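You operate a simulated robot arm through the tools that you are given. There is no shell and no other tool. Be economical: measure what you need, move in short steps, check, and stop when the job is done.

You are at the controls of a simulated robot arm. One attempt, no reset.

Task
Rivet both ends of the nameplate on the UNIT 2 bracket and lay it in the blue tray.
Fine: rivet die, one stroke at each mark, hands out of the press throat, slide back out.
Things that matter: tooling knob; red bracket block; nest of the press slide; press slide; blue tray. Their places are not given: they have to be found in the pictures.

It is judged by the outcome, as a careful person would: the job done as asked, and still so three seconds after it is handed in. It fails if anything else is knocked over, pushed out of place, dropped, spilled or broken.

Robot
A 7-joint arm with a two-finger parallel gripper, fixed in place. Base frame: the origin is at the foot of the arm, x ahead of it, y to its left, z up; the work surface is at about z = 0.86. Readings come in m, degrees, newtons and seconds.
With the tool pointing down near the work surface it reaches from about 0.3 to 0.7 m from the base axis. Its first joint turns from -66.0 to 66.0 degrees. Payload 1.57 kg.
Tool frame: the origin (TCP) lies between the finger pads and is the grasp point; the fingertips stand 0.03 m ahead of it; z points along the fingers, y is the line along which they close. Largest opening 0.11 m; finger width 0.024, thickness 0.012; the body of the gripper, 0.048 by 0.112 m, starts 0.078 m behind the TCP.
Orientation is that of the tool frame in the base frame, as a unit quaternion [w, x, y, z]. With the fingers straight down and closing along the base's y, the tool's x points along the base's -x, its y along +y and its z along -z.

Tools
- The arm moves only by the tool arm_command. Its argument "motion" is a list of rows, each a list of 7 numbers: the shift along the tool's x, y, z in m, then the turn, a rotation vector about the tool's x, y, z in degrees, then the finger opening in m, from 0 to 0.11. In form: [[x, y, z, ax, ay, az, claw], ...]. A call has 1 to 12 rows; each row shifts and turns the commanded pose from where the row before left it, along the tool's axes as they then stand. Rows are played at 5 a second. More than 0.05 m and 8.6 degrees between two rows, or a gripper value outside its range, and nothing of the call is played. Where a pose cannot be reached the arm comes as near as it can. A force on the tool above 60 N (or 10 N above the force at the start of the call, whichever is more), or a blocked arm, ends the call early, and 0.2 s more pass. Each finger travels about 0.108 m/s and halts on what it meets, pressing with about 20 N; the grip force reading is that of the motor and also rises with nothing between the fingers. The clock runs only during rows and for 0.2 s after the last one: add rows that do not move to give the fingers time. It gives the time, the measured TCP pose, the force on the tool (base axes), the opening and the grip force at its end, in the units of the frame above (readings bear some noise), and new pictures: "pictures" is both (left out), scene, wrist or none.
- Cameras (640 x 400 px; columns grow to the right, rows downward): "scene" is fixed at [0.1737, -0.408, 1.4097]; the picture's right is [0.64, -0.76, 0.00], its down [-0.44, -0.37, -0.82] and it looks along [0.63, 0.53, -0.58] (base axes); focal length 214 px, centre (320, 200). "wrist" rides on the gripper at [-0.036, 0, -0.08] in the tool frame; the picture's right is [0.00, -1.00, 0.00], its down [0.97, 0.00, -0.24] and it looks along [0.24, 0.00, 0.97] (tool axes); focal length 218 px, centre (320, 200).
- pixel_to_xyz(camera, pixels): for up to 12 pixels [column, row] of the newest picture of that camera ("zoom" is the newest enlarged one), the place [x, y, z] in the base frame of the surface seen there, good to about 0.002 m, but the place of the scene camera against the robot may be out by one fixed shift of up to 0.012 m in any direction. No time passes.
- zoom(camera, box): a new picture of the part [left, top, right, bottom] of that camera's present view, enlarged. No time passes.
- close_job(): hands the job in; it is judged then, once.

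Keep the steps short. Do not move on a guess: measure, check each grasp and each placing, and mend mistakes. In all there are 80 turns and 120 pictures (those below and enlarged ones count). Leave the gripper open and the arm clear of the work at the hand-in unless told otherwise, and finish with a single line.

The tools are called after "Call:" as a command line: name --pt "numbers of a row" for each row, then --argument value for the rest, lists and objects as JSON in quotes. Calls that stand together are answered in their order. arm_command: Moves the arm, as the interface text tells. Its arguments: {"type":"object","properties":{"motion":{"type":"array","items":{"type":"array","items":{"type":"number"}}},"pictures":{"type":"string","enum":["both","scene","wrist","none"]}},"required":["motion"]} The other tools are called the same way: pixel_to_xyz (camera, pixels) gives the place of the surface under pixels of a picture; zoom (camera, box) takes an enlarged picture of a part of a camera's view; close_job () hands the job in.

At the start:

```text
t: 0.0
eef_pos: [0.3199, -0.1015, 1.2583]
tool_rot: [0.0, 0.0, 1.0, 0.0]
ft_force: [0.2, -0.6, -0.5]
opening: 0.1102
grasp_force: 0.1
```

scene: 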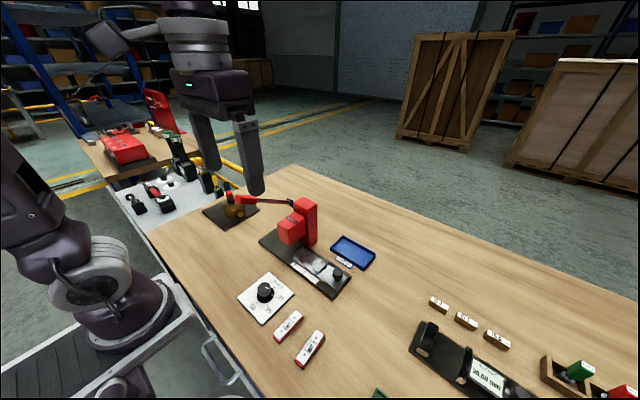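
wrist: 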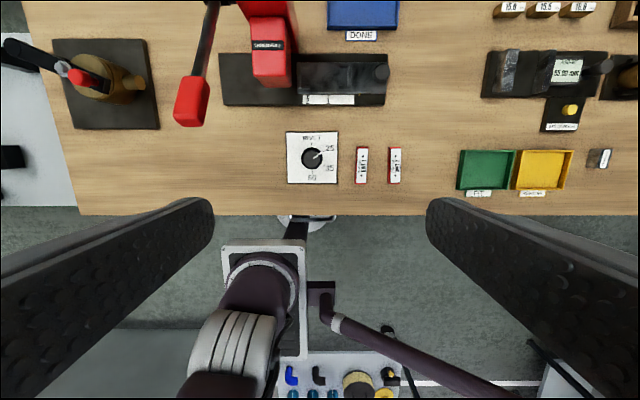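

I see the press (red, black base), the knob on a white card, two red/white brackets and the blue tray marked DONE. I'll enlarge these to read the labels.

Call:
zoom --camera "wrist" --box '[270, 120, 420, 214]'

Call:
zoom --camera "wrist" --box '[160, 0, 420, 130]'

Call:
zoom --camera "scene" --box '[190, 180, 390, 380]'

```text
4.26 times, centred on (345, 167) of wrist
```

zoom: 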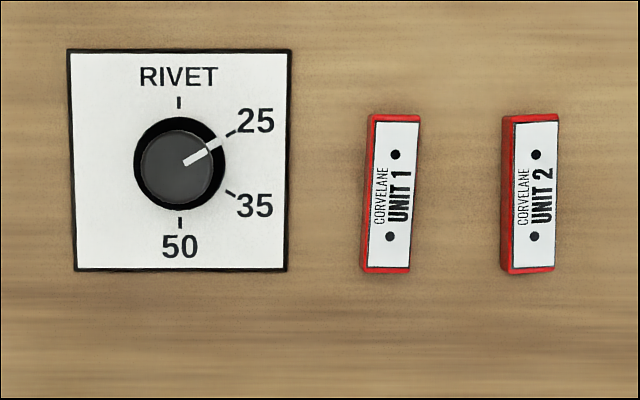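

```text
2.46 times, centred on (290, 65) of wrist
```

zoom: 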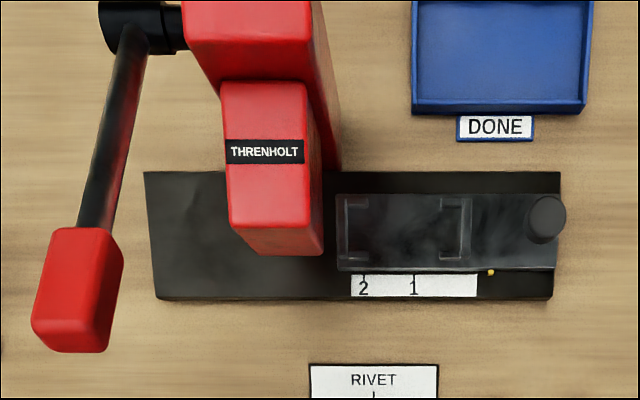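

```text
2.00 times, centred on (290, 280) of scene
```

zoom: 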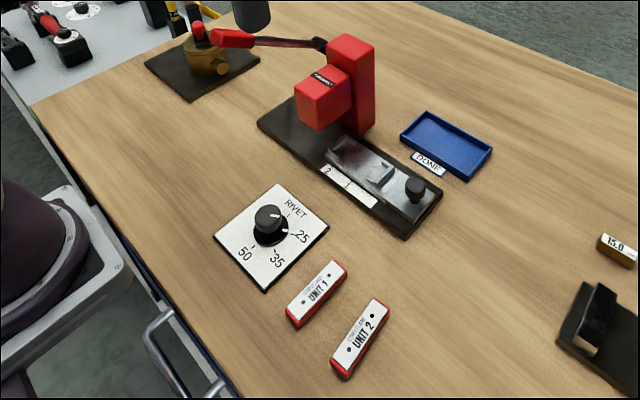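

I read the knob at 25, with RIVET at 12 o'clock. UNIT 2 is the right-hand bracket. The slide is out at the right, its yellow pointer right of the marks "2 1". Next I'll measure the main points in the wrist picture.

Call:
pixel_to_xyz --camera "wrist" --pixels '[[312, 158], [320, 155], [390, 164], [395, 148], [400, 182], [380, 73], [304, 73], [348, 80], [193, 100], [363, 14], [359, 95], [308, 98]]'

Call:
pixel_to_xyz --camera "scene" --pixels '[[265, 290], [310, 348], [338, 271], [245, 200], [316, 272], [340, 250], [353, 253], [300, 242], [286, 202], [310, 230]]'

Call:
zoom --camera "scene" --box '[290, 225, 380, 305]'

```text
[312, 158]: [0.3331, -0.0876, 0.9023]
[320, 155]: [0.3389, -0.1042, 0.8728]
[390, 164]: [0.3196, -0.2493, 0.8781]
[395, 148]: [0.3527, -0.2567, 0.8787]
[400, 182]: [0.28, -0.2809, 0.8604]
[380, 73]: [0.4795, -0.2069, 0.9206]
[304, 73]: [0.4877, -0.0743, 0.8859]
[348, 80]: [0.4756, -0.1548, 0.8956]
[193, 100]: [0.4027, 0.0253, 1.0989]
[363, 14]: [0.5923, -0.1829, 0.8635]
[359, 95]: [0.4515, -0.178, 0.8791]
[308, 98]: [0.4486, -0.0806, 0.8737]
```

```text
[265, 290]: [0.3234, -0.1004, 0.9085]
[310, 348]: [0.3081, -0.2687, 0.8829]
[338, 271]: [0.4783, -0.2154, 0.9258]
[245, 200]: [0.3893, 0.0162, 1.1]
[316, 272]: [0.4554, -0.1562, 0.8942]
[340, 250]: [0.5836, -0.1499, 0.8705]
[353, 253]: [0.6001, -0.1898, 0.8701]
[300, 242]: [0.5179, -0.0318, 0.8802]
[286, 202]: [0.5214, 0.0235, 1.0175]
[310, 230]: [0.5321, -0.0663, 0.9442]
```

```text
5.00 times, centred on (335, 265) of scene
```

zoom: 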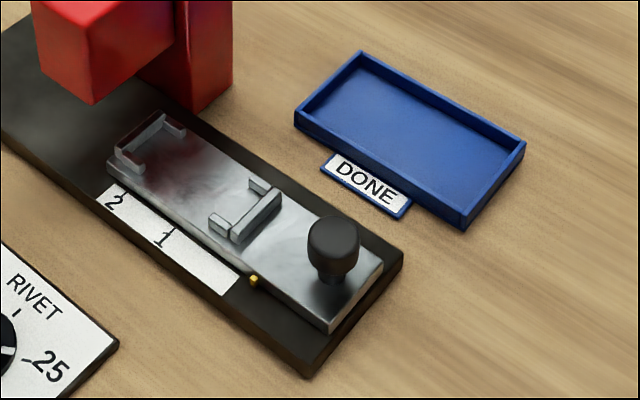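

The scene camera is shifted by about (-0.01, -0.01, +0.006), so I'll trust the wrist camera. The knob is at about (0.333, -0.09), its top at about z 0.904. I'll go down to z 1.06 over it and look again.

Call:
arm_command --pt "-0.006 0.006 0.04 0 0 0 0.11" --pt "-0.007 0.006 0.04 0 0 0 0.11" --pt "0 0 0.04 0 0 0 0.11" --pt "0 0 0.04 0 0 0 0.11" --pt "0 0 0.04 0 0 0 0.11" --pt "0 0 0 0 0 0 0.11" --pictures "wrist"

```text
t: 1.4
eef_pos: [0.3336, -0.0897, 1.0555]
tool_rot: [-0.001, 0.0, 1.0, 0.0]
ft_force: [0.2, -0.4, 0.5]
opening: 0.11
grasp_force: 0.0
```

wrist: 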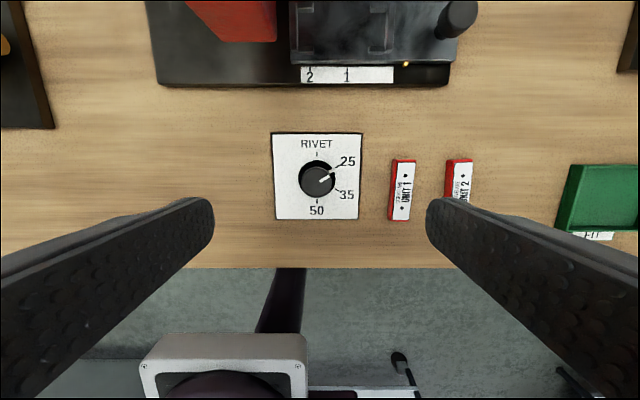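

Call:
zoom --camera "wrist" --box '[260, 120, 500, 240]'

Call:
pixel_to_xyz --camera "wrist" --pixels '[[316, 182], [305, 180], [329, 180], [317, 169], [317, 193], [331, 185], [409, 62], [308, 83], [346, 83]]'

```text
2.67 times, centred on (380, 180) of wrist
```

zoom: 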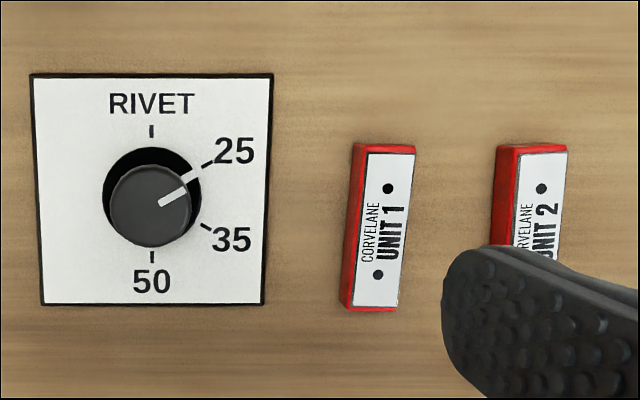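

```text
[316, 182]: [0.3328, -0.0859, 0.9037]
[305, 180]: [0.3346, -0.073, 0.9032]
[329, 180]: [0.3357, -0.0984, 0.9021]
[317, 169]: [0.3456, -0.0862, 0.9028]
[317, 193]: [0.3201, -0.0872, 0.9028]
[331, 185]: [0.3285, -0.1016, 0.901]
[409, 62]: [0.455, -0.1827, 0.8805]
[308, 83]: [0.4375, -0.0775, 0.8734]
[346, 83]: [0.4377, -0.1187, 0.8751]
```

The knob centre is (0.333, -0.086), its top is at z 0.903, and RIVET is 60° counter-clockwise. I'll go down to TCP z 0.912 with the fingers open around it.

Call:
arm_command --pt "0 0.003 0.04 0 0 0 0.09" --pt "0 0 0.04 0 0 0 0.08" --pt "0 0 0.04 0 0 0 0.08" --pt "0 0 0.0235 0 0 0 0.08" --pt "0 0 0 0 0 0 0.08" --pictures "both"

```text
t: 2.6
eef_pos: [0.3341, -0.0859, 0.9137]
tool_rot: [0.0, 0.0, 1.0, 0.0]
ft_force: [0.4, -0.7, -0.4]
opening: 0.08
grasp_force: 0.0
```

scene: 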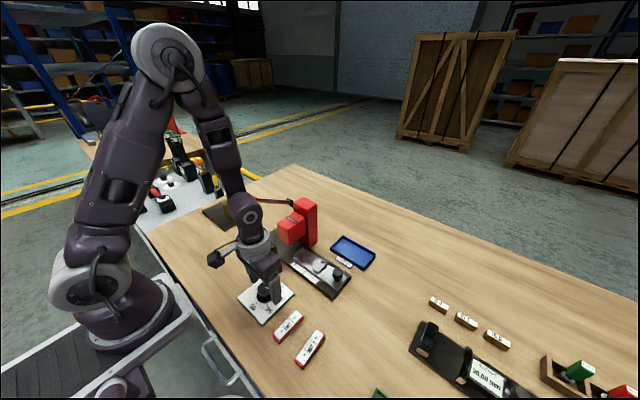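
wrist: 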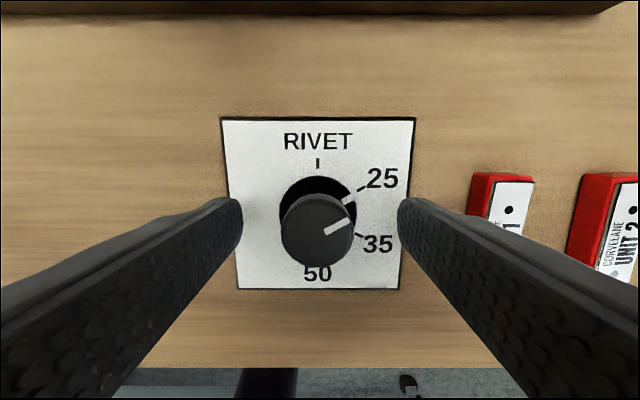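

The knob sits between the fingers. I see a black thing left of the wrist at scene (215,258), so I'll check it and the lever before turning.

Call:
zoom --camera "scene" --box '[190, 180, 330, 310]'

```text
3.08 times, centred on (260, 245) of scene
```

zoom: 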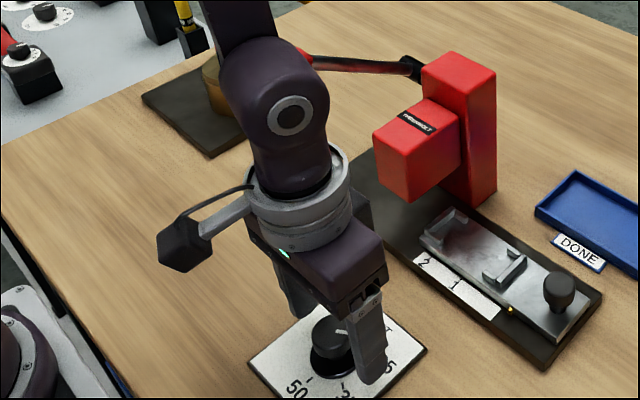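

The black box is an attachment on the wrist. I'll measure where it sits so I can keep it clear of the press.

Call:
pixel_to_xyz --camera "zoom" --pixels '[[185, 245], [165, 265], [230, 212], [320, 65], [410, 65], [300, 100]]'

Call:
arm_command --pt "0 0 0 0 0 0 0.05" --pt "0 0 0 0 0 0 0.03" --pt "0 0 0 0 0 0 0.024" --pt "0 0 0 0 0 0 0.024" --pictures "wrist"

```text
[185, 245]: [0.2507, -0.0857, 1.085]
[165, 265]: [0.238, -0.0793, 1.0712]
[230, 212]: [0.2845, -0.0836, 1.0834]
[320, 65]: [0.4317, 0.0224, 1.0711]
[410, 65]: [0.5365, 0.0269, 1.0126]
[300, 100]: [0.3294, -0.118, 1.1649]
```

```text
t: 3.6
eef_pos: [0.3329, -0.0852, 0.9141]
tool_rot: [0.0, 0.0, 1.0, -0.001]
ft_force: [1.6, 12.9, -5.5]
opening: 0.0352
grasp_force: 6.5
```

wrist: 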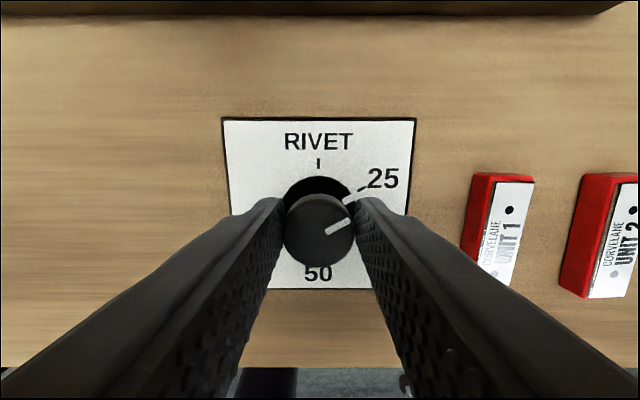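

The attachment points to -x and will swing to -y on the turn, away from the press. The fingers are on the knob with an opening of 0.035. I'll let the grip settle and turn 24° counter-clockwise.

Call:
arm_command --pt "0 0 0 0 0 0 0.02" --pt "0 0 0 0 0 0 0.02" --pt "0 0 0 0 0 -6 0.02" --pt "0 0 0 0 0 -6 0.02" --pt "0 0 0 0 0 -6 0.02" --pt "0 0 0 0 0 -6 0.02" --pt "0 0 0 0 0 0 0.02" --pictures "wrist"

```text
t: 5.2
eef_pos: [0.3312, -0.0849, 0.913]
tool_rot: [-0.001, -0.208, 0.978, 0.0]
ft_force: [-9.2, 17.8, -7.5]
opening: 0.0379
grasp_force: 10.4
```

wrist: 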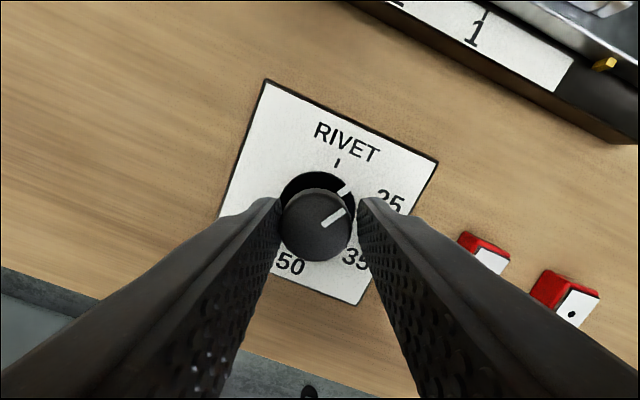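

Call:
zoom --camera "wrist" --box '[240, 120, 440, 280]'

```text
2.50 times, centred on (340, 200) of wrist
```

zoom: 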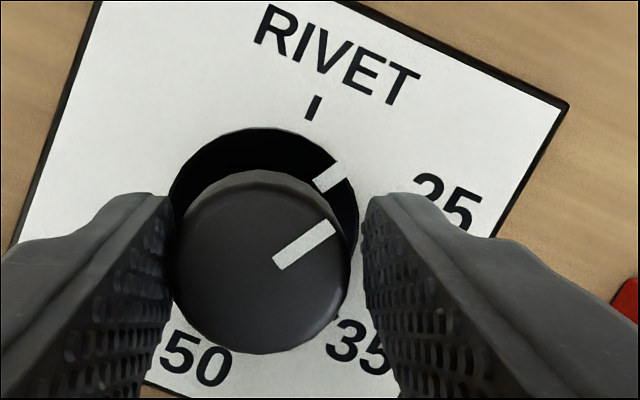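

The knob follows the gripper and about 35° remain. A side force along the closing line says I'm slightly off-centre, so I'll shift 1 mm along tool +y and keep turning.

Call:
arm_command --pt "0 0.001 0 0 0 -6 0.02" --pt "0 0 0 0 0 -6 0.02" --pt "0 0 0 0 0 -6 0.02" --pt "0 0 0 0 0 -6 0.02" --pt "0 0 0 0 0 -6 0.02" --pt "0 0 0 0 0 -5 0.02" --pt "0 0 0 0 0 0 0.02" --pictures "wrist"

Call:
zoom --camera "wrist" --box '[240, 120, 440, 280]'

```text
t: 6.8
eef_pos: [0.3309, -0.0856, 0.9136]
tool_rot: [-0.001, -0.493, 0.87, 0.0]
ft_force: [-12.3, 16.0, -5.2]
opening: 0.0369
grasp_force: 9.2
```

wrist: 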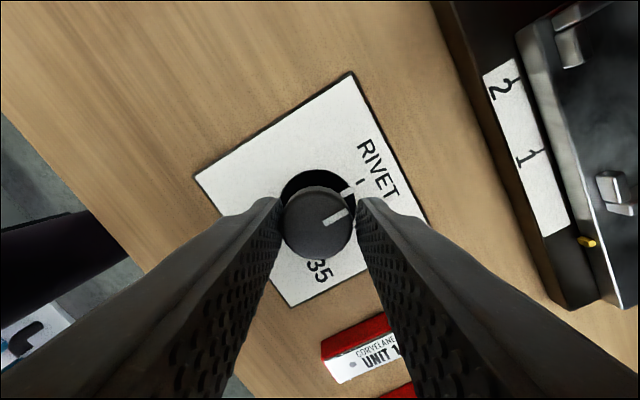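

```text
2.50 times, centred on (340, 200) of wrist
```

zoom: 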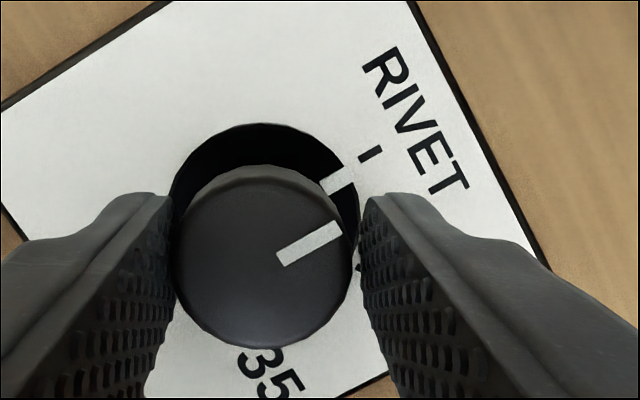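

The pointer lines up with the RIVET tick. I'll open, lift, and check it from above.

Call:
arm_command --pt "0 0 0 0 0 0 0.05" --pt "0 0 0 0 0 0 0.07" --pt "0 0 -0.03 0 0 0 0.07" --pt "0 0 -0.04 0 0 0 0.07" --pt "0 0 -0.04 0 0 0 0.07" --pt "0 0 0 0 0 0 0.07" --pictures "wrist"

Call:
zoom --camera "wrist" --box '[240, 120, 440, 280]'

```text
t: 8.2
eef_pos: [0.3322, -0.0877, 1.0243]
tool_rot: [0.0, -0.493, 0.87, 0.0]
ft_force: [0.2, 0.7, 1.0]
opening: 0.0699
grasp_force: 0.0
```

wrist: 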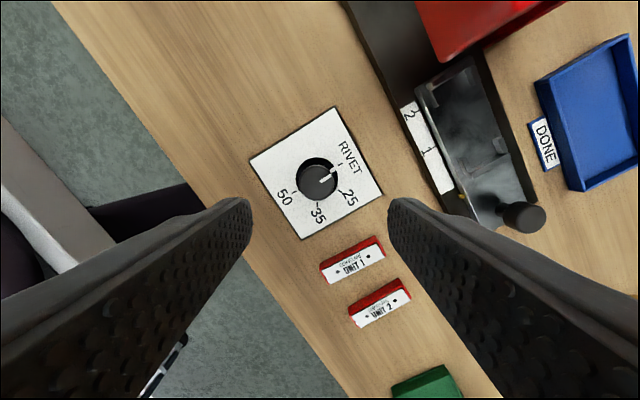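

```text
2.50 times, centred on (340, 200) of wrist
```

zoom: 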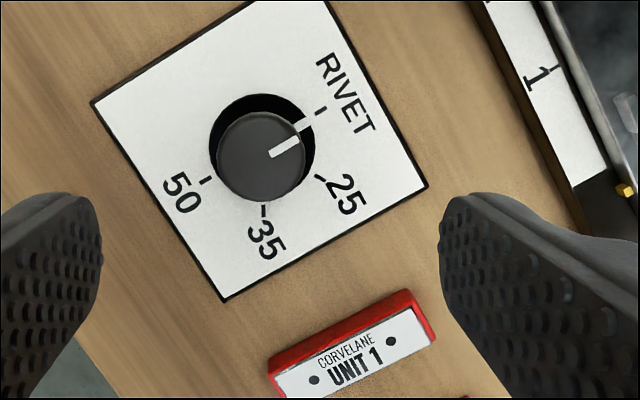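

The knob is set to RIVET. Now I'll turn back 59° and move over UNIT 2, at about (0.32, -0.25).

Call:
arm_command --pt "0 0 0 0 0 8.4 0.08" --pt "0 0 0 0 0 8.4 0.08" --pt "0 0 0 0 0 8.4 0.08" --pt "0 0 0 0 0 8.4 0.08" --pt "0 0 0 0 0 8.4 0.08" --pt "0 0 0 0 0 8.5 0.08" --pt "0 0 0 0 0 8.5 0.08" --pt "0.003 -0.04 0 0 0 0 0.08" --pt "0.003 -0.04 0 0 0 0 0.08" --pt "0.003 -0.04 0 0 0 0 0.08" --pt "0.003 -0.042 0 0 0 0 0.08" --pt "0 0 0 0 0 0 0.08" --pictures "wrist"

Call:
zoom --camera "wrist" --box '[240, 110, 400, 210]'

```text
t: 10.8
eef_pos: [0.3208, -0.2461, 1.025]
tool_rot: [0.0, 0.0, 1.0, 0.0]
ft_force: [-0.4, 0.8, -0.1]
opening: 0.0801
grasp_force: 0.1
```

wrist: 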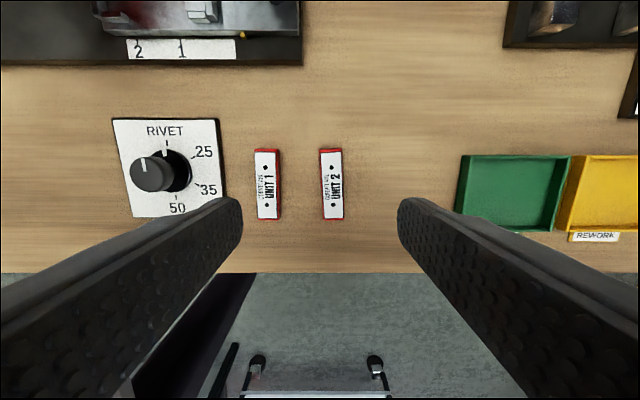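

```text
4.00 times, centred on (320, 160) of wrist
```

zoom: 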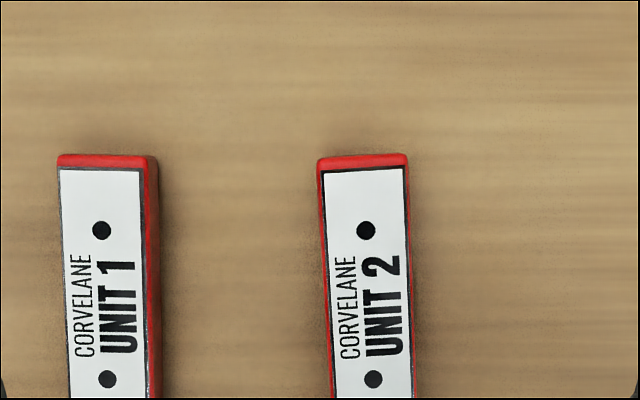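

Call:
pixel_to_xyz --camera "wrist" --pixels '[[322, 153], [340, 153], [325, 216], [342, 216], [332, 184], [331, 168], [333, 205], [280, 185], [255, 185], [350, 185]]'

Call:
zoom --camera "wrist" --box '[240, 140, 400, 240]'

```text
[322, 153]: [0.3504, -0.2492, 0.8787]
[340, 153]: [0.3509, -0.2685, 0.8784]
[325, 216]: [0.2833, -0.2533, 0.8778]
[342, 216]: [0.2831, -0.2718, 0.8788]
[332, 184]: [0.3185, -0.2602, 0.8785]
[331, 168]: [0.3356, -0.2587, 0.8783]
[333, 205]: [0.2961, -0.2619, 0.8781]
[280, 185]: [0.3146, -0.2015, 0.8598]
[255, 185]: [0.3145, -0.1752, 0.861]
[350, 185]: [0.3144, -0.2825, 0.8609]
```

```text
4.00 times, centred on (320, 190) of wrist
```

zoom: 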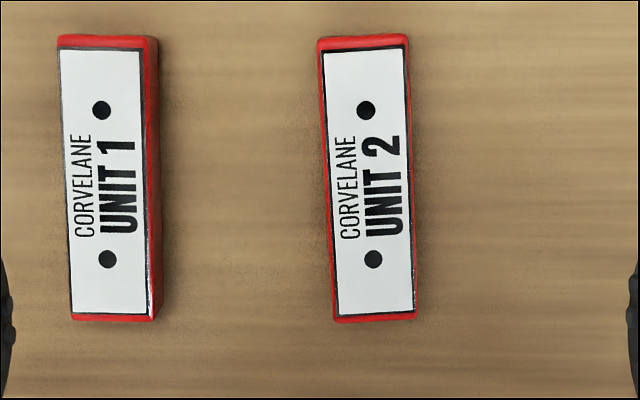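

UNIT 2's centre is (0.318, -0.2605), its top is at z 0.8785, and it's 22 mm wide and about 77 mm long, yawed about 3.5° counter-clockwise. UNIT 1's edge is near y -0.20, so I'll use a 0.055 opening. Going down to TCP z 0.897.

Call:
arm_command --pt "0.003 -0.0144 0 0 0 -3.5 0.055" --pt "0 0 0.04 0 0 0 0.055" --pt "0 0 0.04 0 0 0 0.055" --pt "0 0 0.03 0 0 0 0.055" --pt "0 0 0.0175 0 0 0 0.055" --pt "0 0 0 0 0 0 0.055" --pictures "wrist"

```text
t: 12.2
eef_pos: [0.3185, -0.2636, 0.8968]
tool_rot: [0.0, -0.032, 0.999, 0.0]
ft_force: [-0.4, 0.0, -0.1]
opening: 0.055
grasp_force: 0.0
```

wrist: 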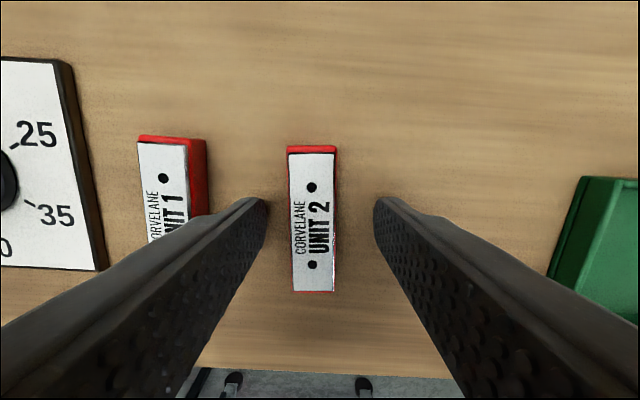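

The bracket sits 8 px left of centre, about 3 mm. I'll shift +3 mm in y and close.

Call:
arm_command --pt "0 0.003 0 0 0 0 0.055" --pt "0 0 0 0 0 0 0.035" --pt "0 0 0 0 0 0 0.02" --pt "0 0 0 0 0 0 0.012" --pt "0 0 0 0 0 0 0.012" --pt "0 0 0 0 0 0 0.012" --pictures "wrist"

```text
t: 13.6
eef_pos: [0.3181, -0.2601, 0.8973]
tool_rot: [0.0, -0.03, 1.0, 0.0]
ft_force: [0.1, 0.2, -0.2]
opening: 0.0234
grasp_force: 19.8
```

wrist: 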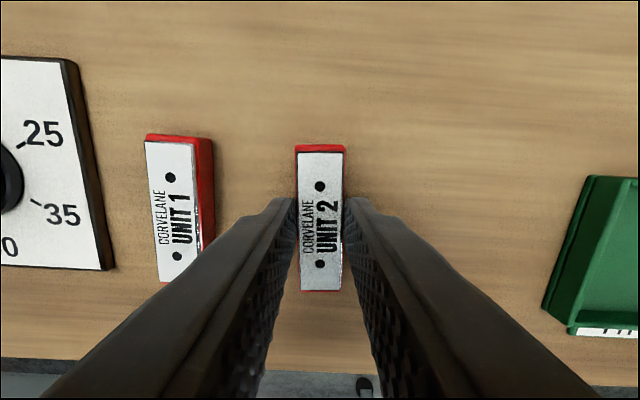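

Gripped at 0.0234 with 20 N. I'll lift and then turn counter-clockwise, so the wrist attachment points away from the press.

Call:
arm_command --pt "0 0 -0.03 0 0 0 0.012" --pt "0 0 -0.045 0 0 0 0.012" --pt "0 0 -0.045 0 0 0 0.012" --pt "0 0 -0.03 0 0 -8 0.012" --pt "0 0 0 0 0 -8 0.012" --pt "0 0 0 0 0 -8 0.012" --pt "0 0 0 0 0 -8 0.012" --pt "0 0 0 0 0 -8 0.012" --pt "0 0 0 0 0 -8 0.012" --pt "0 0 0 0 0 -8 0.012" --pt "0 0 0 0 0 -8 0.012" --pt "0 0 0 0 0 -8 0.012" --pictures "none"

Call:
arm_command --pt "0 0 0 0 0 -7.5 0.012" --pt "0 0 0 0 0 -7.0 0.012" --pt "0 0 0 0 0 0 0.012" --pictures "both"

```text
t: 16.2
eef_pos: [0.3162, -0.2596, 1.0464]
tool_rot: [0.0, -0.614, 0.789, 0.0]
ft_force: [-0.8, 0.8, 0.2]
opening: 0.0117
grasp_force: 0.0
```

```text
t: 17.0
eef_pos: [0.3172, -0.2601, 1.0459]
tool_rot: [0.0, 0.707, -0.707, 0.0]
ft_force: [-0.5, -0.3, 0.2]
opening: 0.0119
grasp_force: 0.0
```

scene: 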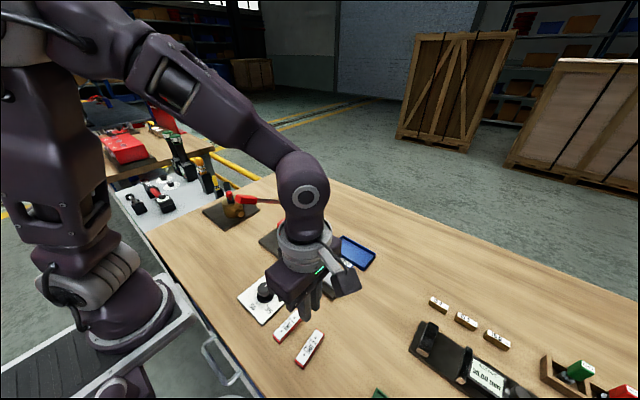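
wrist: 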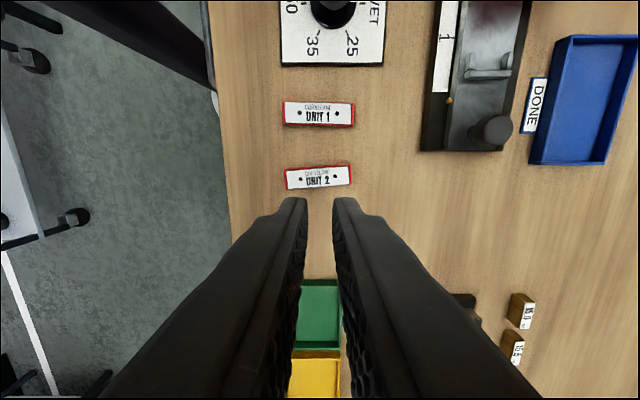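

The fingers are shut to 0.012, so the bracket slipped and lies on the table close to its start, still face-up. I'll turn back, re-measure and grip it deeper. First I'll check its state.

Call:
zoom --camera "wrist" --box '[240, 80, 400, 200]'

Call:
arm_command --pt "0 0 0 0 0 8.4 0.03" --pt "0 0 0 0 0 8.4 0.055" --pt "0 0 0 0 0 8.4 0.055" --pt "0 0 0 0 0 8.4 0.055" --pt "0 0 0 0 0 8.4 0.055" --pt "0 0 0 0 0 8.4 0.055" --pt "0 0 0 0 0 8.4 0.055" --pt "0 0 0 0 0 8.4 0.055" --pt "0 0 0 0 0 8.4 0.055" --pt "0 0 0 0 0 8.4 0.055" --pt "0 0 0 0 0 6 0.055" --pt "0 0 0 0 0 0 0.055" --pictures "wrist"

Call:
zoom --camera "wrist" --box '[240, 140, 400, 240]'

```text
3.33 times, centred on (320, 140) of wrist
```

zoom: 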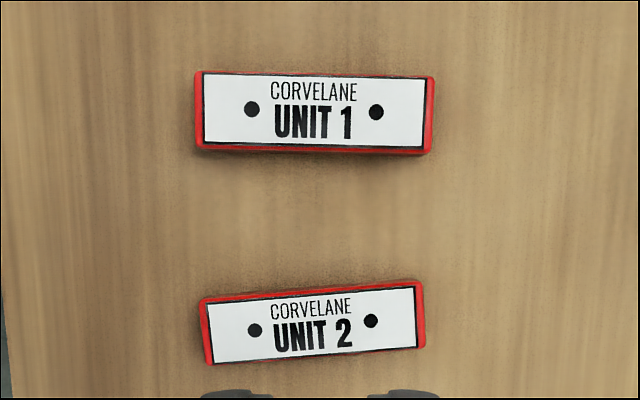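

```text
t: 19.6
eef_pos: [0.3178, -0.2592, 1.0464]
tool_rot: [0.0, 0.0, 1.0, 0.0]
ft_force: [0.7, -0.6, -0.3]
opening: 0.0551
grasp_force: 0.0
```

wrist: 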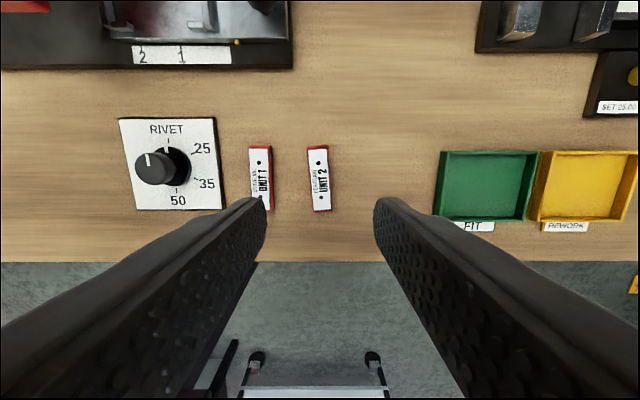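

```text
4.00 times, centred on (320, 190) of wrist
```

zoom: 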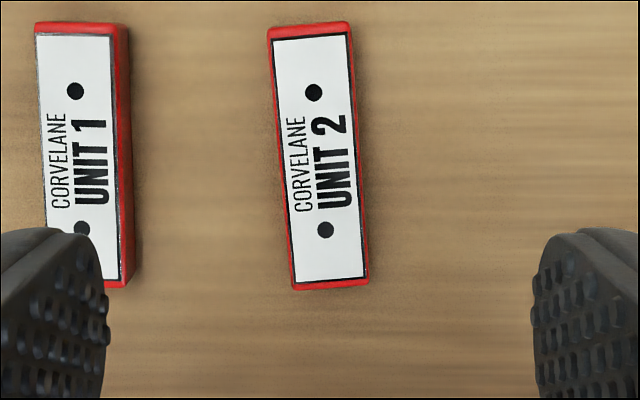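

Call:
pixel_to_xyz --camera "zoom" --pixels '[[313, 92], [325, 230], [319, 160], [275, 160], [362, 160], [313, 35], [328, 282], [318, 24], [331, 286], [450, 160], [200, 160]]'

```text
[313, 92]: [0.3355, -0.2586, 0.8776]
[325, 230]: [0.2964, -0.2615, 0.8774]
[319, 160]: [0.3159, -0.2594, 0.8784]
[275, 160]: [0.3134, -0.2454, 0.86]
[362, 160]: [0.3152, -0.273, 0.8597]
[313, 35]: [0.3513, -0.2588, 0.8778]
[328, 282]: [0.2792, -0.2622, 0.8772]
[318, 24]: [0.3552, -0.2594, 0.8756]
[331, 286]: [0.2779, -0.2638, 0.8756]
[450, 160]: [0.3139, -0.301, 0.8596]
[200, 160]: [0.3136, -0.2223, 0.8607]
```

The centre is (0.316, -0.260), yaw about 4.5°. I'll go down deeper, to TCP z 0.892, so the tips are about 2 mm above the table, and close.

Call:
arm_command --pt "0.0015 -0.0005 0 0 0 -4.5 0.055" --pt "0 0 0.045 0 0 0 0.055" --pt "0 0 0.045 0 0 0 0.055" --pt "0 0 0.04 0 0 0 0.055" --pt "0 0 0.024 0 0 0 0.055" --pt "0 0 0 0 0 0 0.055" --pt "0 0 0 0 0 0 0.035" --pt "0 0 0 0 0 0 0.02" --pt "0 0 0 0 0 0 0.0" --pt "0 0 0 0 0 0 0.0" --pt "0 0 0 0 0 0 0.0" --pictures "wrist"

Call:
zoom --camera "scene" --box '[260, 290, 380, 380]'

```text
t: 22.0
eef_pos: [0.3164, -0.2617, 0.8933]
tool_rot: [0.001, -0.04, 0.999, 0.0]
ft_force: [0.5, 1.9, 0.4]
opening: 0.0235
grasp_force: 20.1
```

wrist: 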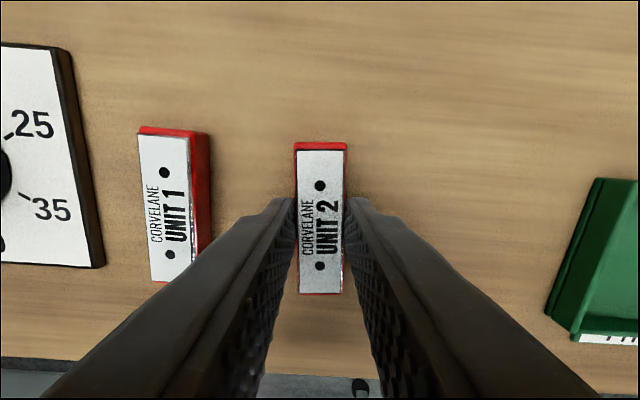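

```text
4.44 times, centred on (320, 335) of scene
```

zoom: 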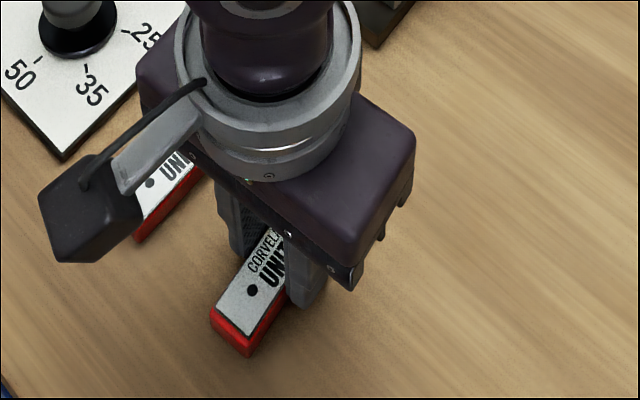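

Firm grip, centred along the bracket. I'll lift slowly by 2 cm and check it comes with me.

Call:
arm_command --pt "0 0 -0.005 0 0 0 0.0" --pt "0 0 -0.005 0 0 0 0.0" --pt "0 0 -0.005 0 0 0 0.0" --pt "0 0 -0.005 0 0 0 0.0" --pt "0 0 0 0 0 0 0.0" --pictures "wrist"

```text
t: 23.2
eef_pos: [0.3163, -0.2604, 0.9123]
tool_rot: [0.0, -0.039, 0.999, 0.0]
ft_force: [-0.7, 0.4, -1.9]
opening: 0.0238
grasp_force: 19.7
```

wrist: 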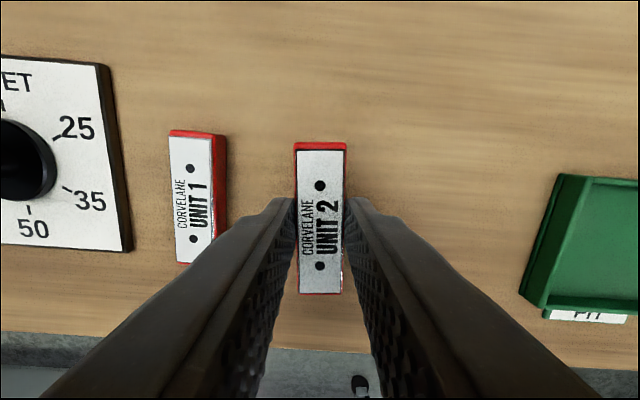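

It's held, and the weight shows as about 2 N. I'll lift further in 2 cm steps and turn gently.

Call:
arm_command --pt "0 0 -0.01 0 0 0 0.0" --pt "0 0 -0.02 0 0 0 0.0" --pt "0 0 -0.02 0 0 0 0.0" --pt "0 0 -0.02 0 0 -3 0.0" --pt "0 0 -0.02 0 0 -5 0.0" --pt "0 0 -0.01 0 0 -6 0.0" --pt "0 0 0 0 0 -6 0.0" --pt "0 0 0 0 0 -6 0.0" --pt "0 0 0 0 0 -6 0.0" --pt "0 0 0 0 0 -6 0.0" --pt "0 0 0 0 0 -6 0.0" --pt "0 0 0 0 0 -6 0.0" --pictures "none"

Call:
arm_command --pt "0 0 0 0 0 -6 0.0" --pt "0 0 0 0 0 -6 0.0" --pt "0 0 0 0 0 -6 0.0" --pt "0 0 0 0 0 -6 0.0" --pt "0 0 0 0 0 -6 0.0" --pt "0 0 0 0 0 -5.5 0.0" --pt "0 0 0 0 0 0 0.0" --pictures "wrist"

```text
t: 25.8
eef_pos: [0.315, -0.2609, 1.0127]
tool_rot: [0.0, -0.459, 0.888, 0.0]
ft_force: [-0.7, 0.2, -2.3]
opening: 0.0236
grasp_force: 20.1
```

```text
t: 27.4
eef_pos: [0.3155, -0.2602, 1.0119]
tool_rot: [0.001, 0.708, -0.706, 0.001]
ft_force: [-0.7, -0.5, -1.7]
opening: 0.0237
grasp_force: 19.4
```

wrist: 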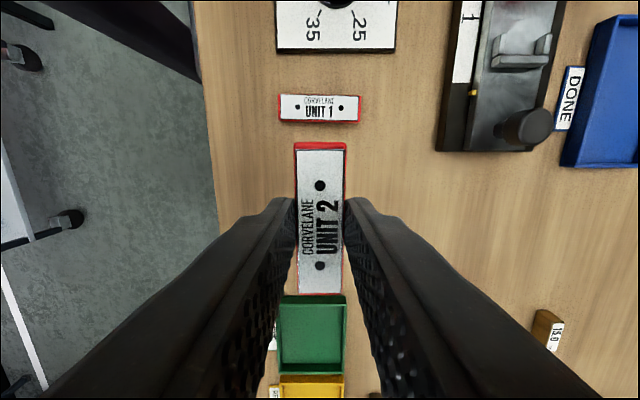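

Still held. The tool is yawed 90°, so tool x = -y and tool y = -x. I'll move ahead to x 0.475 over the slide handle at this height, then measure the nest.

Call:
arm_command --pt "0 -0.01 0 0 0 0 0.0" --pt "0 -0.03 0 0 0 0 0.0" --pt "-0.01 -0.03 0 0 0 0 0.0" --pt "-0.01 -0.03 0 0 0 0 0.0" --pt "-0.01 -0.03 0 0 0 0 0.0" --pt "-0.01 -0.02 0 0 0 0 0.0" --pt "0 -0.01 0 0 0 0 0.0" --pt "0 0 0 0 0 0 0.0" --pictures "both"

Call:
zoom --camera "wrist" --box '[220, 0, 460, 150]'

Call:
zoom --camera "scene" --box '[240, 180, 400, 300]'

```text
t: 29.2
eef_pos: [0.4746, -0.2196, 1.0136]
tool_rot: [0.0, -0.707, 0.707, 0.0]
ft_force: [-0.5, -1.0, -2.1]
opening: 0.0236
grasp_force: 20.0
```

scene: 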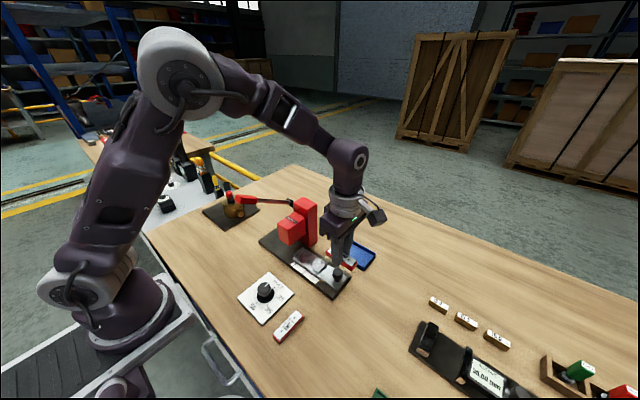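
wrist: 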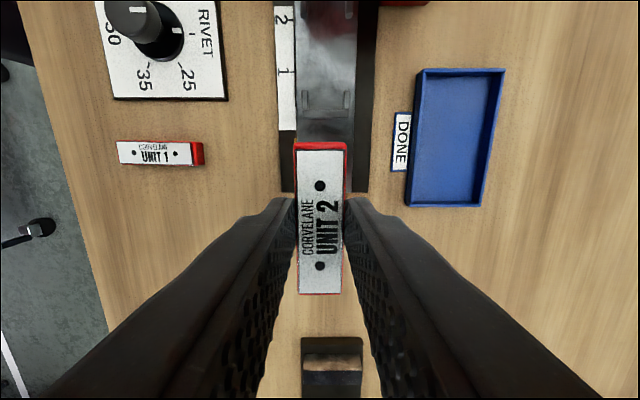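

```text
2.67 times, centred on (340, 75) of wrist
```

zoom: 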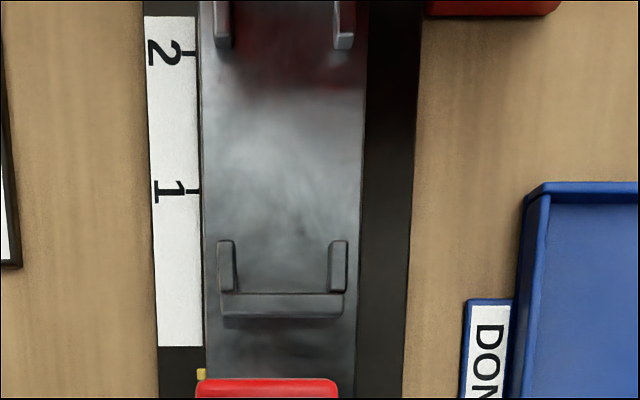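

```text
3.33 times, centred on (320, 240) of scene
```

zoom: 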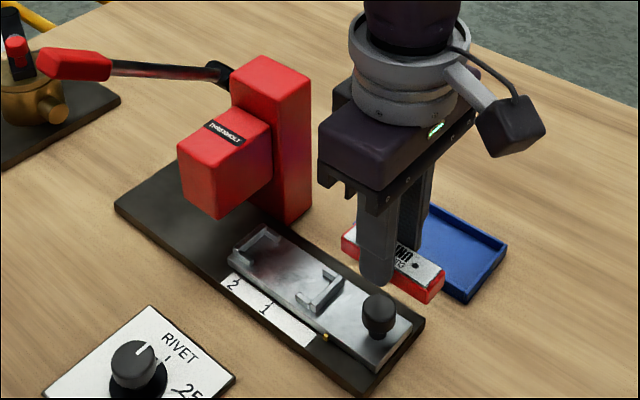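

Next I'll measure the nest's posts and end bar, the tray, and the press head.

Call:
pixel_to_xyz --camera "wrist" --pixels '[[325, 112], [304, 92], [347, 92], [325, 60], [304, 10], [349, 10], [304, 104], [347, 104], [295, 140], [289, 72], [289, 20], [398, 5]]'

Call:
pixel_to_xyz --camera "zoom" --pixels '[[255, 238], [275, 245], [240, 248], [318, 300], [338, 280], [300, 292], [310, 285], [215, 215], [265, 180], [178, 155], [280, 210], [245, 245]]'

Call:
pixel_to_xyz --camera "wrist" --pixels '[[455, 130], [418, 75], [500, 75], [410, 203], [480, 203], [455, 72]]'

```text
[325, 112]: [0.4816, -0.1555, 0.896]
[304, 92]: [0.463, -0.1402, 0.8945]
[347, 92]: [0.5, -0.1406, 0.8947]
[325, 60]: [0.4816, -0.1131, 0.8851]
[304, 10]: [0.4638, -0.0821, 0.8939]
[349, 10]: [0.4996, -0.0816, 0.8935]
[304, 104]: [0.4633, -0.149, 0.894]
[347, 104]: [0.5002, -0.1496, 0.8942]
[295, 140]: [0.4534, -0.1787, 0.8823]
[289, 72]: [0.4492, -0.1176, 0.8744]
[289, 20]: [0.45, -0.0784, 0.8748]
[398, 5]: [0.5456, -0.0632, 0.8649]
```

```text
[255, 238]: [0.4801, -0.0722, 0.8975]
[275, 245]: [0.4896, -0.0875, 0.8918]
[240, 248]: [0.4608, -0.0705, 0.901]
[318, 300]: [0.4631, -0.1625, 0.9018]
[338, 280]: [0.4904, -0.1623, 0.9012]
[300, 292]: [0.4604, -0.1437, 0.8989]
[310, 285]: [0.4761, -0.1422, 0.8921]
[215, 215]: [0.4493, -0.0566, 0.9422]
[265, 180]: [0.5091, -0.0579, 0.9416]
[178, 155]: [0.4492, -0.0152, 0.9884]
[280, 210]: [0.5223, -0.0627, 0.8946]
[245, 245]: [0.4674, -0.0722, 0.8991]
```

```text
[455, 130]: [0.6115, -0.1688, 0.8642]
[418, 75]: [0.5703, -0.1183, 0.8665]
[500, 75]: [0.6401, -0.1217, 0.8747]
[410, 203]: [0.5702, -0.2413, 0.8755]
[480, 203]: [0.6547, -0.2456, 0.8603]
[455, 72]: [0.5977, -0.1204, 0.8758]
```

The slide's posts centre on x 0.4817. The lower end bar's inner face is near y -0.154, and the floor is at z 0.885. I can't see the upper clip well, so I'll move +y by 0.055 at this height and look again.

Call:
arm_command --pt "-0.01 -0.002 0 0 0 0 0.0" --pt "-0.02 -0.003 0 0 0 0 0.0" --pt "-0.02 -0.002 0 0 0 0 0.0" --pt "-0.01 0 0 0 0 0 0.0" --pt "0 0 0 0 0 0 0.0" --pictures "both"

Call:
zoom --camera "wrist" --box '[240, 0, 400, 200]'

Call:
zoom --camera "scene" --box '[260, 180, 380, 300]'

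```text
t: 30.4
eef_pos: [0.4815, -0.1598, 1.014]
tool_rot: [0.0, 0.707, -0.707, 0.0]
ft_force: [0.3, 0.5, -1.7]
opening: 0.0236
grasp_force: 20.0
```

scene: 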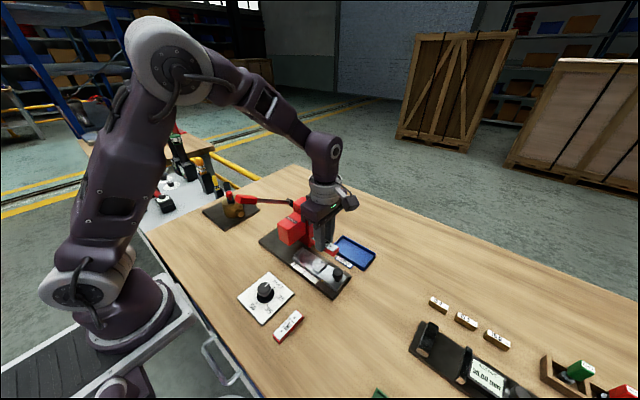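
wrist: 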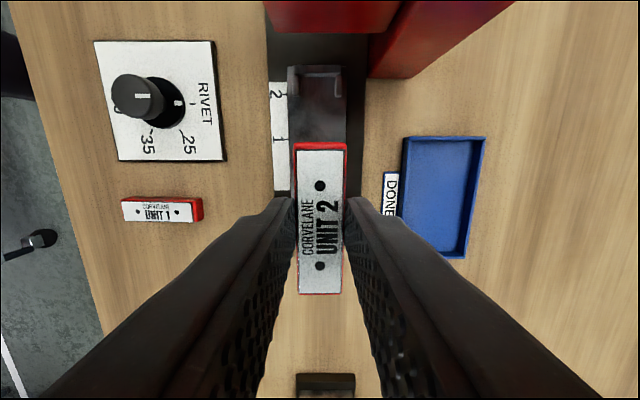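

```text
2.00 times, centred on (320, 100) of wrist
```

zoom: 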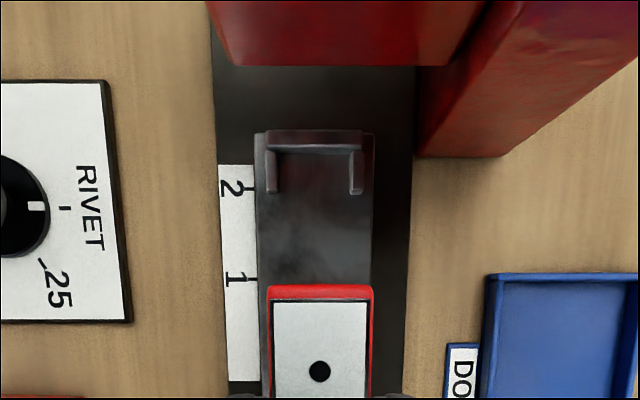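

```text
3.33 times, centred on (320, 240) of scene
```

zoom: 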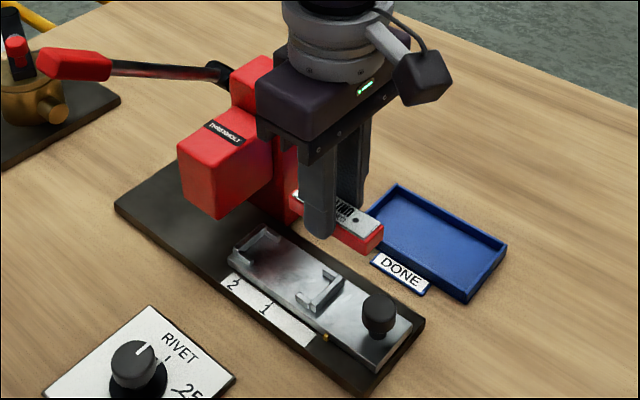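

Call:
pixel_to_xyz --camera "wrist" --pixels '[[317, 68], [317, 66], [317, 72], [317, 75], [296, 90], [337, 90], [296, 95], [337, 95], [317, 110], [320, 30], [283, 139], [283, 93]]'

Call:
zoom --camera "wrist" --box '[280, 55, 360, 105]'

```text
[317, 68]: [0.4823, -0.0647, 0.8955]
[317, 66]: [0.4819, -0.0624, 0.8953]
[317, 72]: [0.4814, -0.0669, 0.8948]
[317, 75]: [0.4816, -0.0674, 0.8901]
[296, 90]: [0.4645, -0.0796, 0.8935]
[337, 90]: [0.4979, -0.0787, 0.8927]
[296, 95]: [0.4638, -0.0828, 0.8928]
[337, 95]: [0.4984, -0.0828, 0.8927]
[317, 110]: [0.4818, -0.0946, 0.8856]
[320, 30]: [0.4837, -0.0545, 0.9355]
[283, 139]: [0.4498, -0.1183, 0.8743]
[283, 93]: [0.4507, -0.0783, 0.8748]
```

```text
8.00 times, centred on (320, 80) of wrist
```

zoom: 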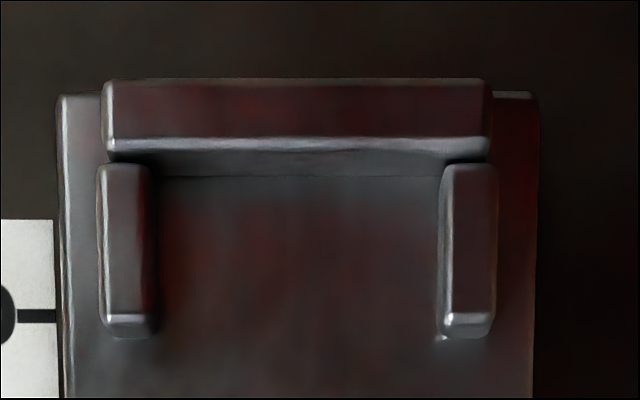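

The nest's centre is (0.4817, -0.111), with inner faces at y -0.067 and -0.154. The bracket is centred in the grip, and its bottom is 0.033 below the TCP. I'll go over it and down to z 0.925.

Call:
arm_command --pt "-0.015 0 0 0 0 0 0.0" --pt "-0.02 0 0 0 0 0 0.0" --pt "-0.0138 0 0.01 0 0 0 0.0" --pt "0 0 0.02 0 0 0 0.0" --pt "0 0 0.02 0 0 0 0.0" --pt "0 0 0.02 0 0 0 0.0" --pt "0 0 0.019 0 0 0 0.0" --pt "0 0 0 0 0 0 0.0" --pictures "both"

Call:
zoom --camera "scene" --box '[280, 220, 370, 300]'

```text
t: 32.2
eef_pos: [0.4834, -0.114, 0.9243]
tool_rot: [-0.001, 0.707, -0.707, 0.0]
ft_force: [-3.6, 0.1, 19.4]
opening: 0.0236
grasp_force: 20.3
```

scene: 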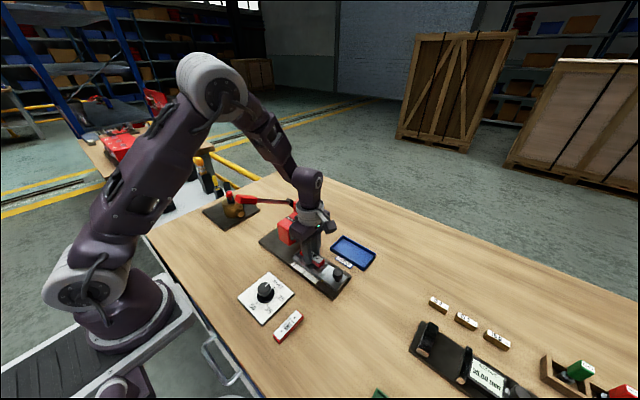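
wrist: 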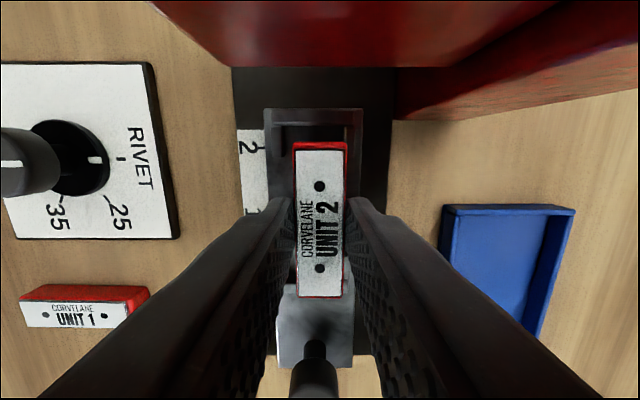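

```text
5.00 times, centred on (325, 260) of scene
```

zoom: 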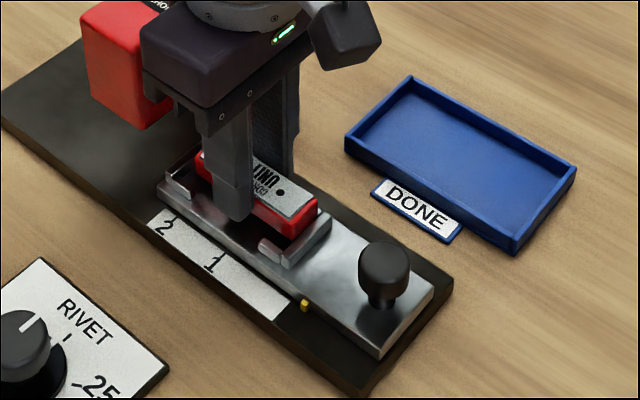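

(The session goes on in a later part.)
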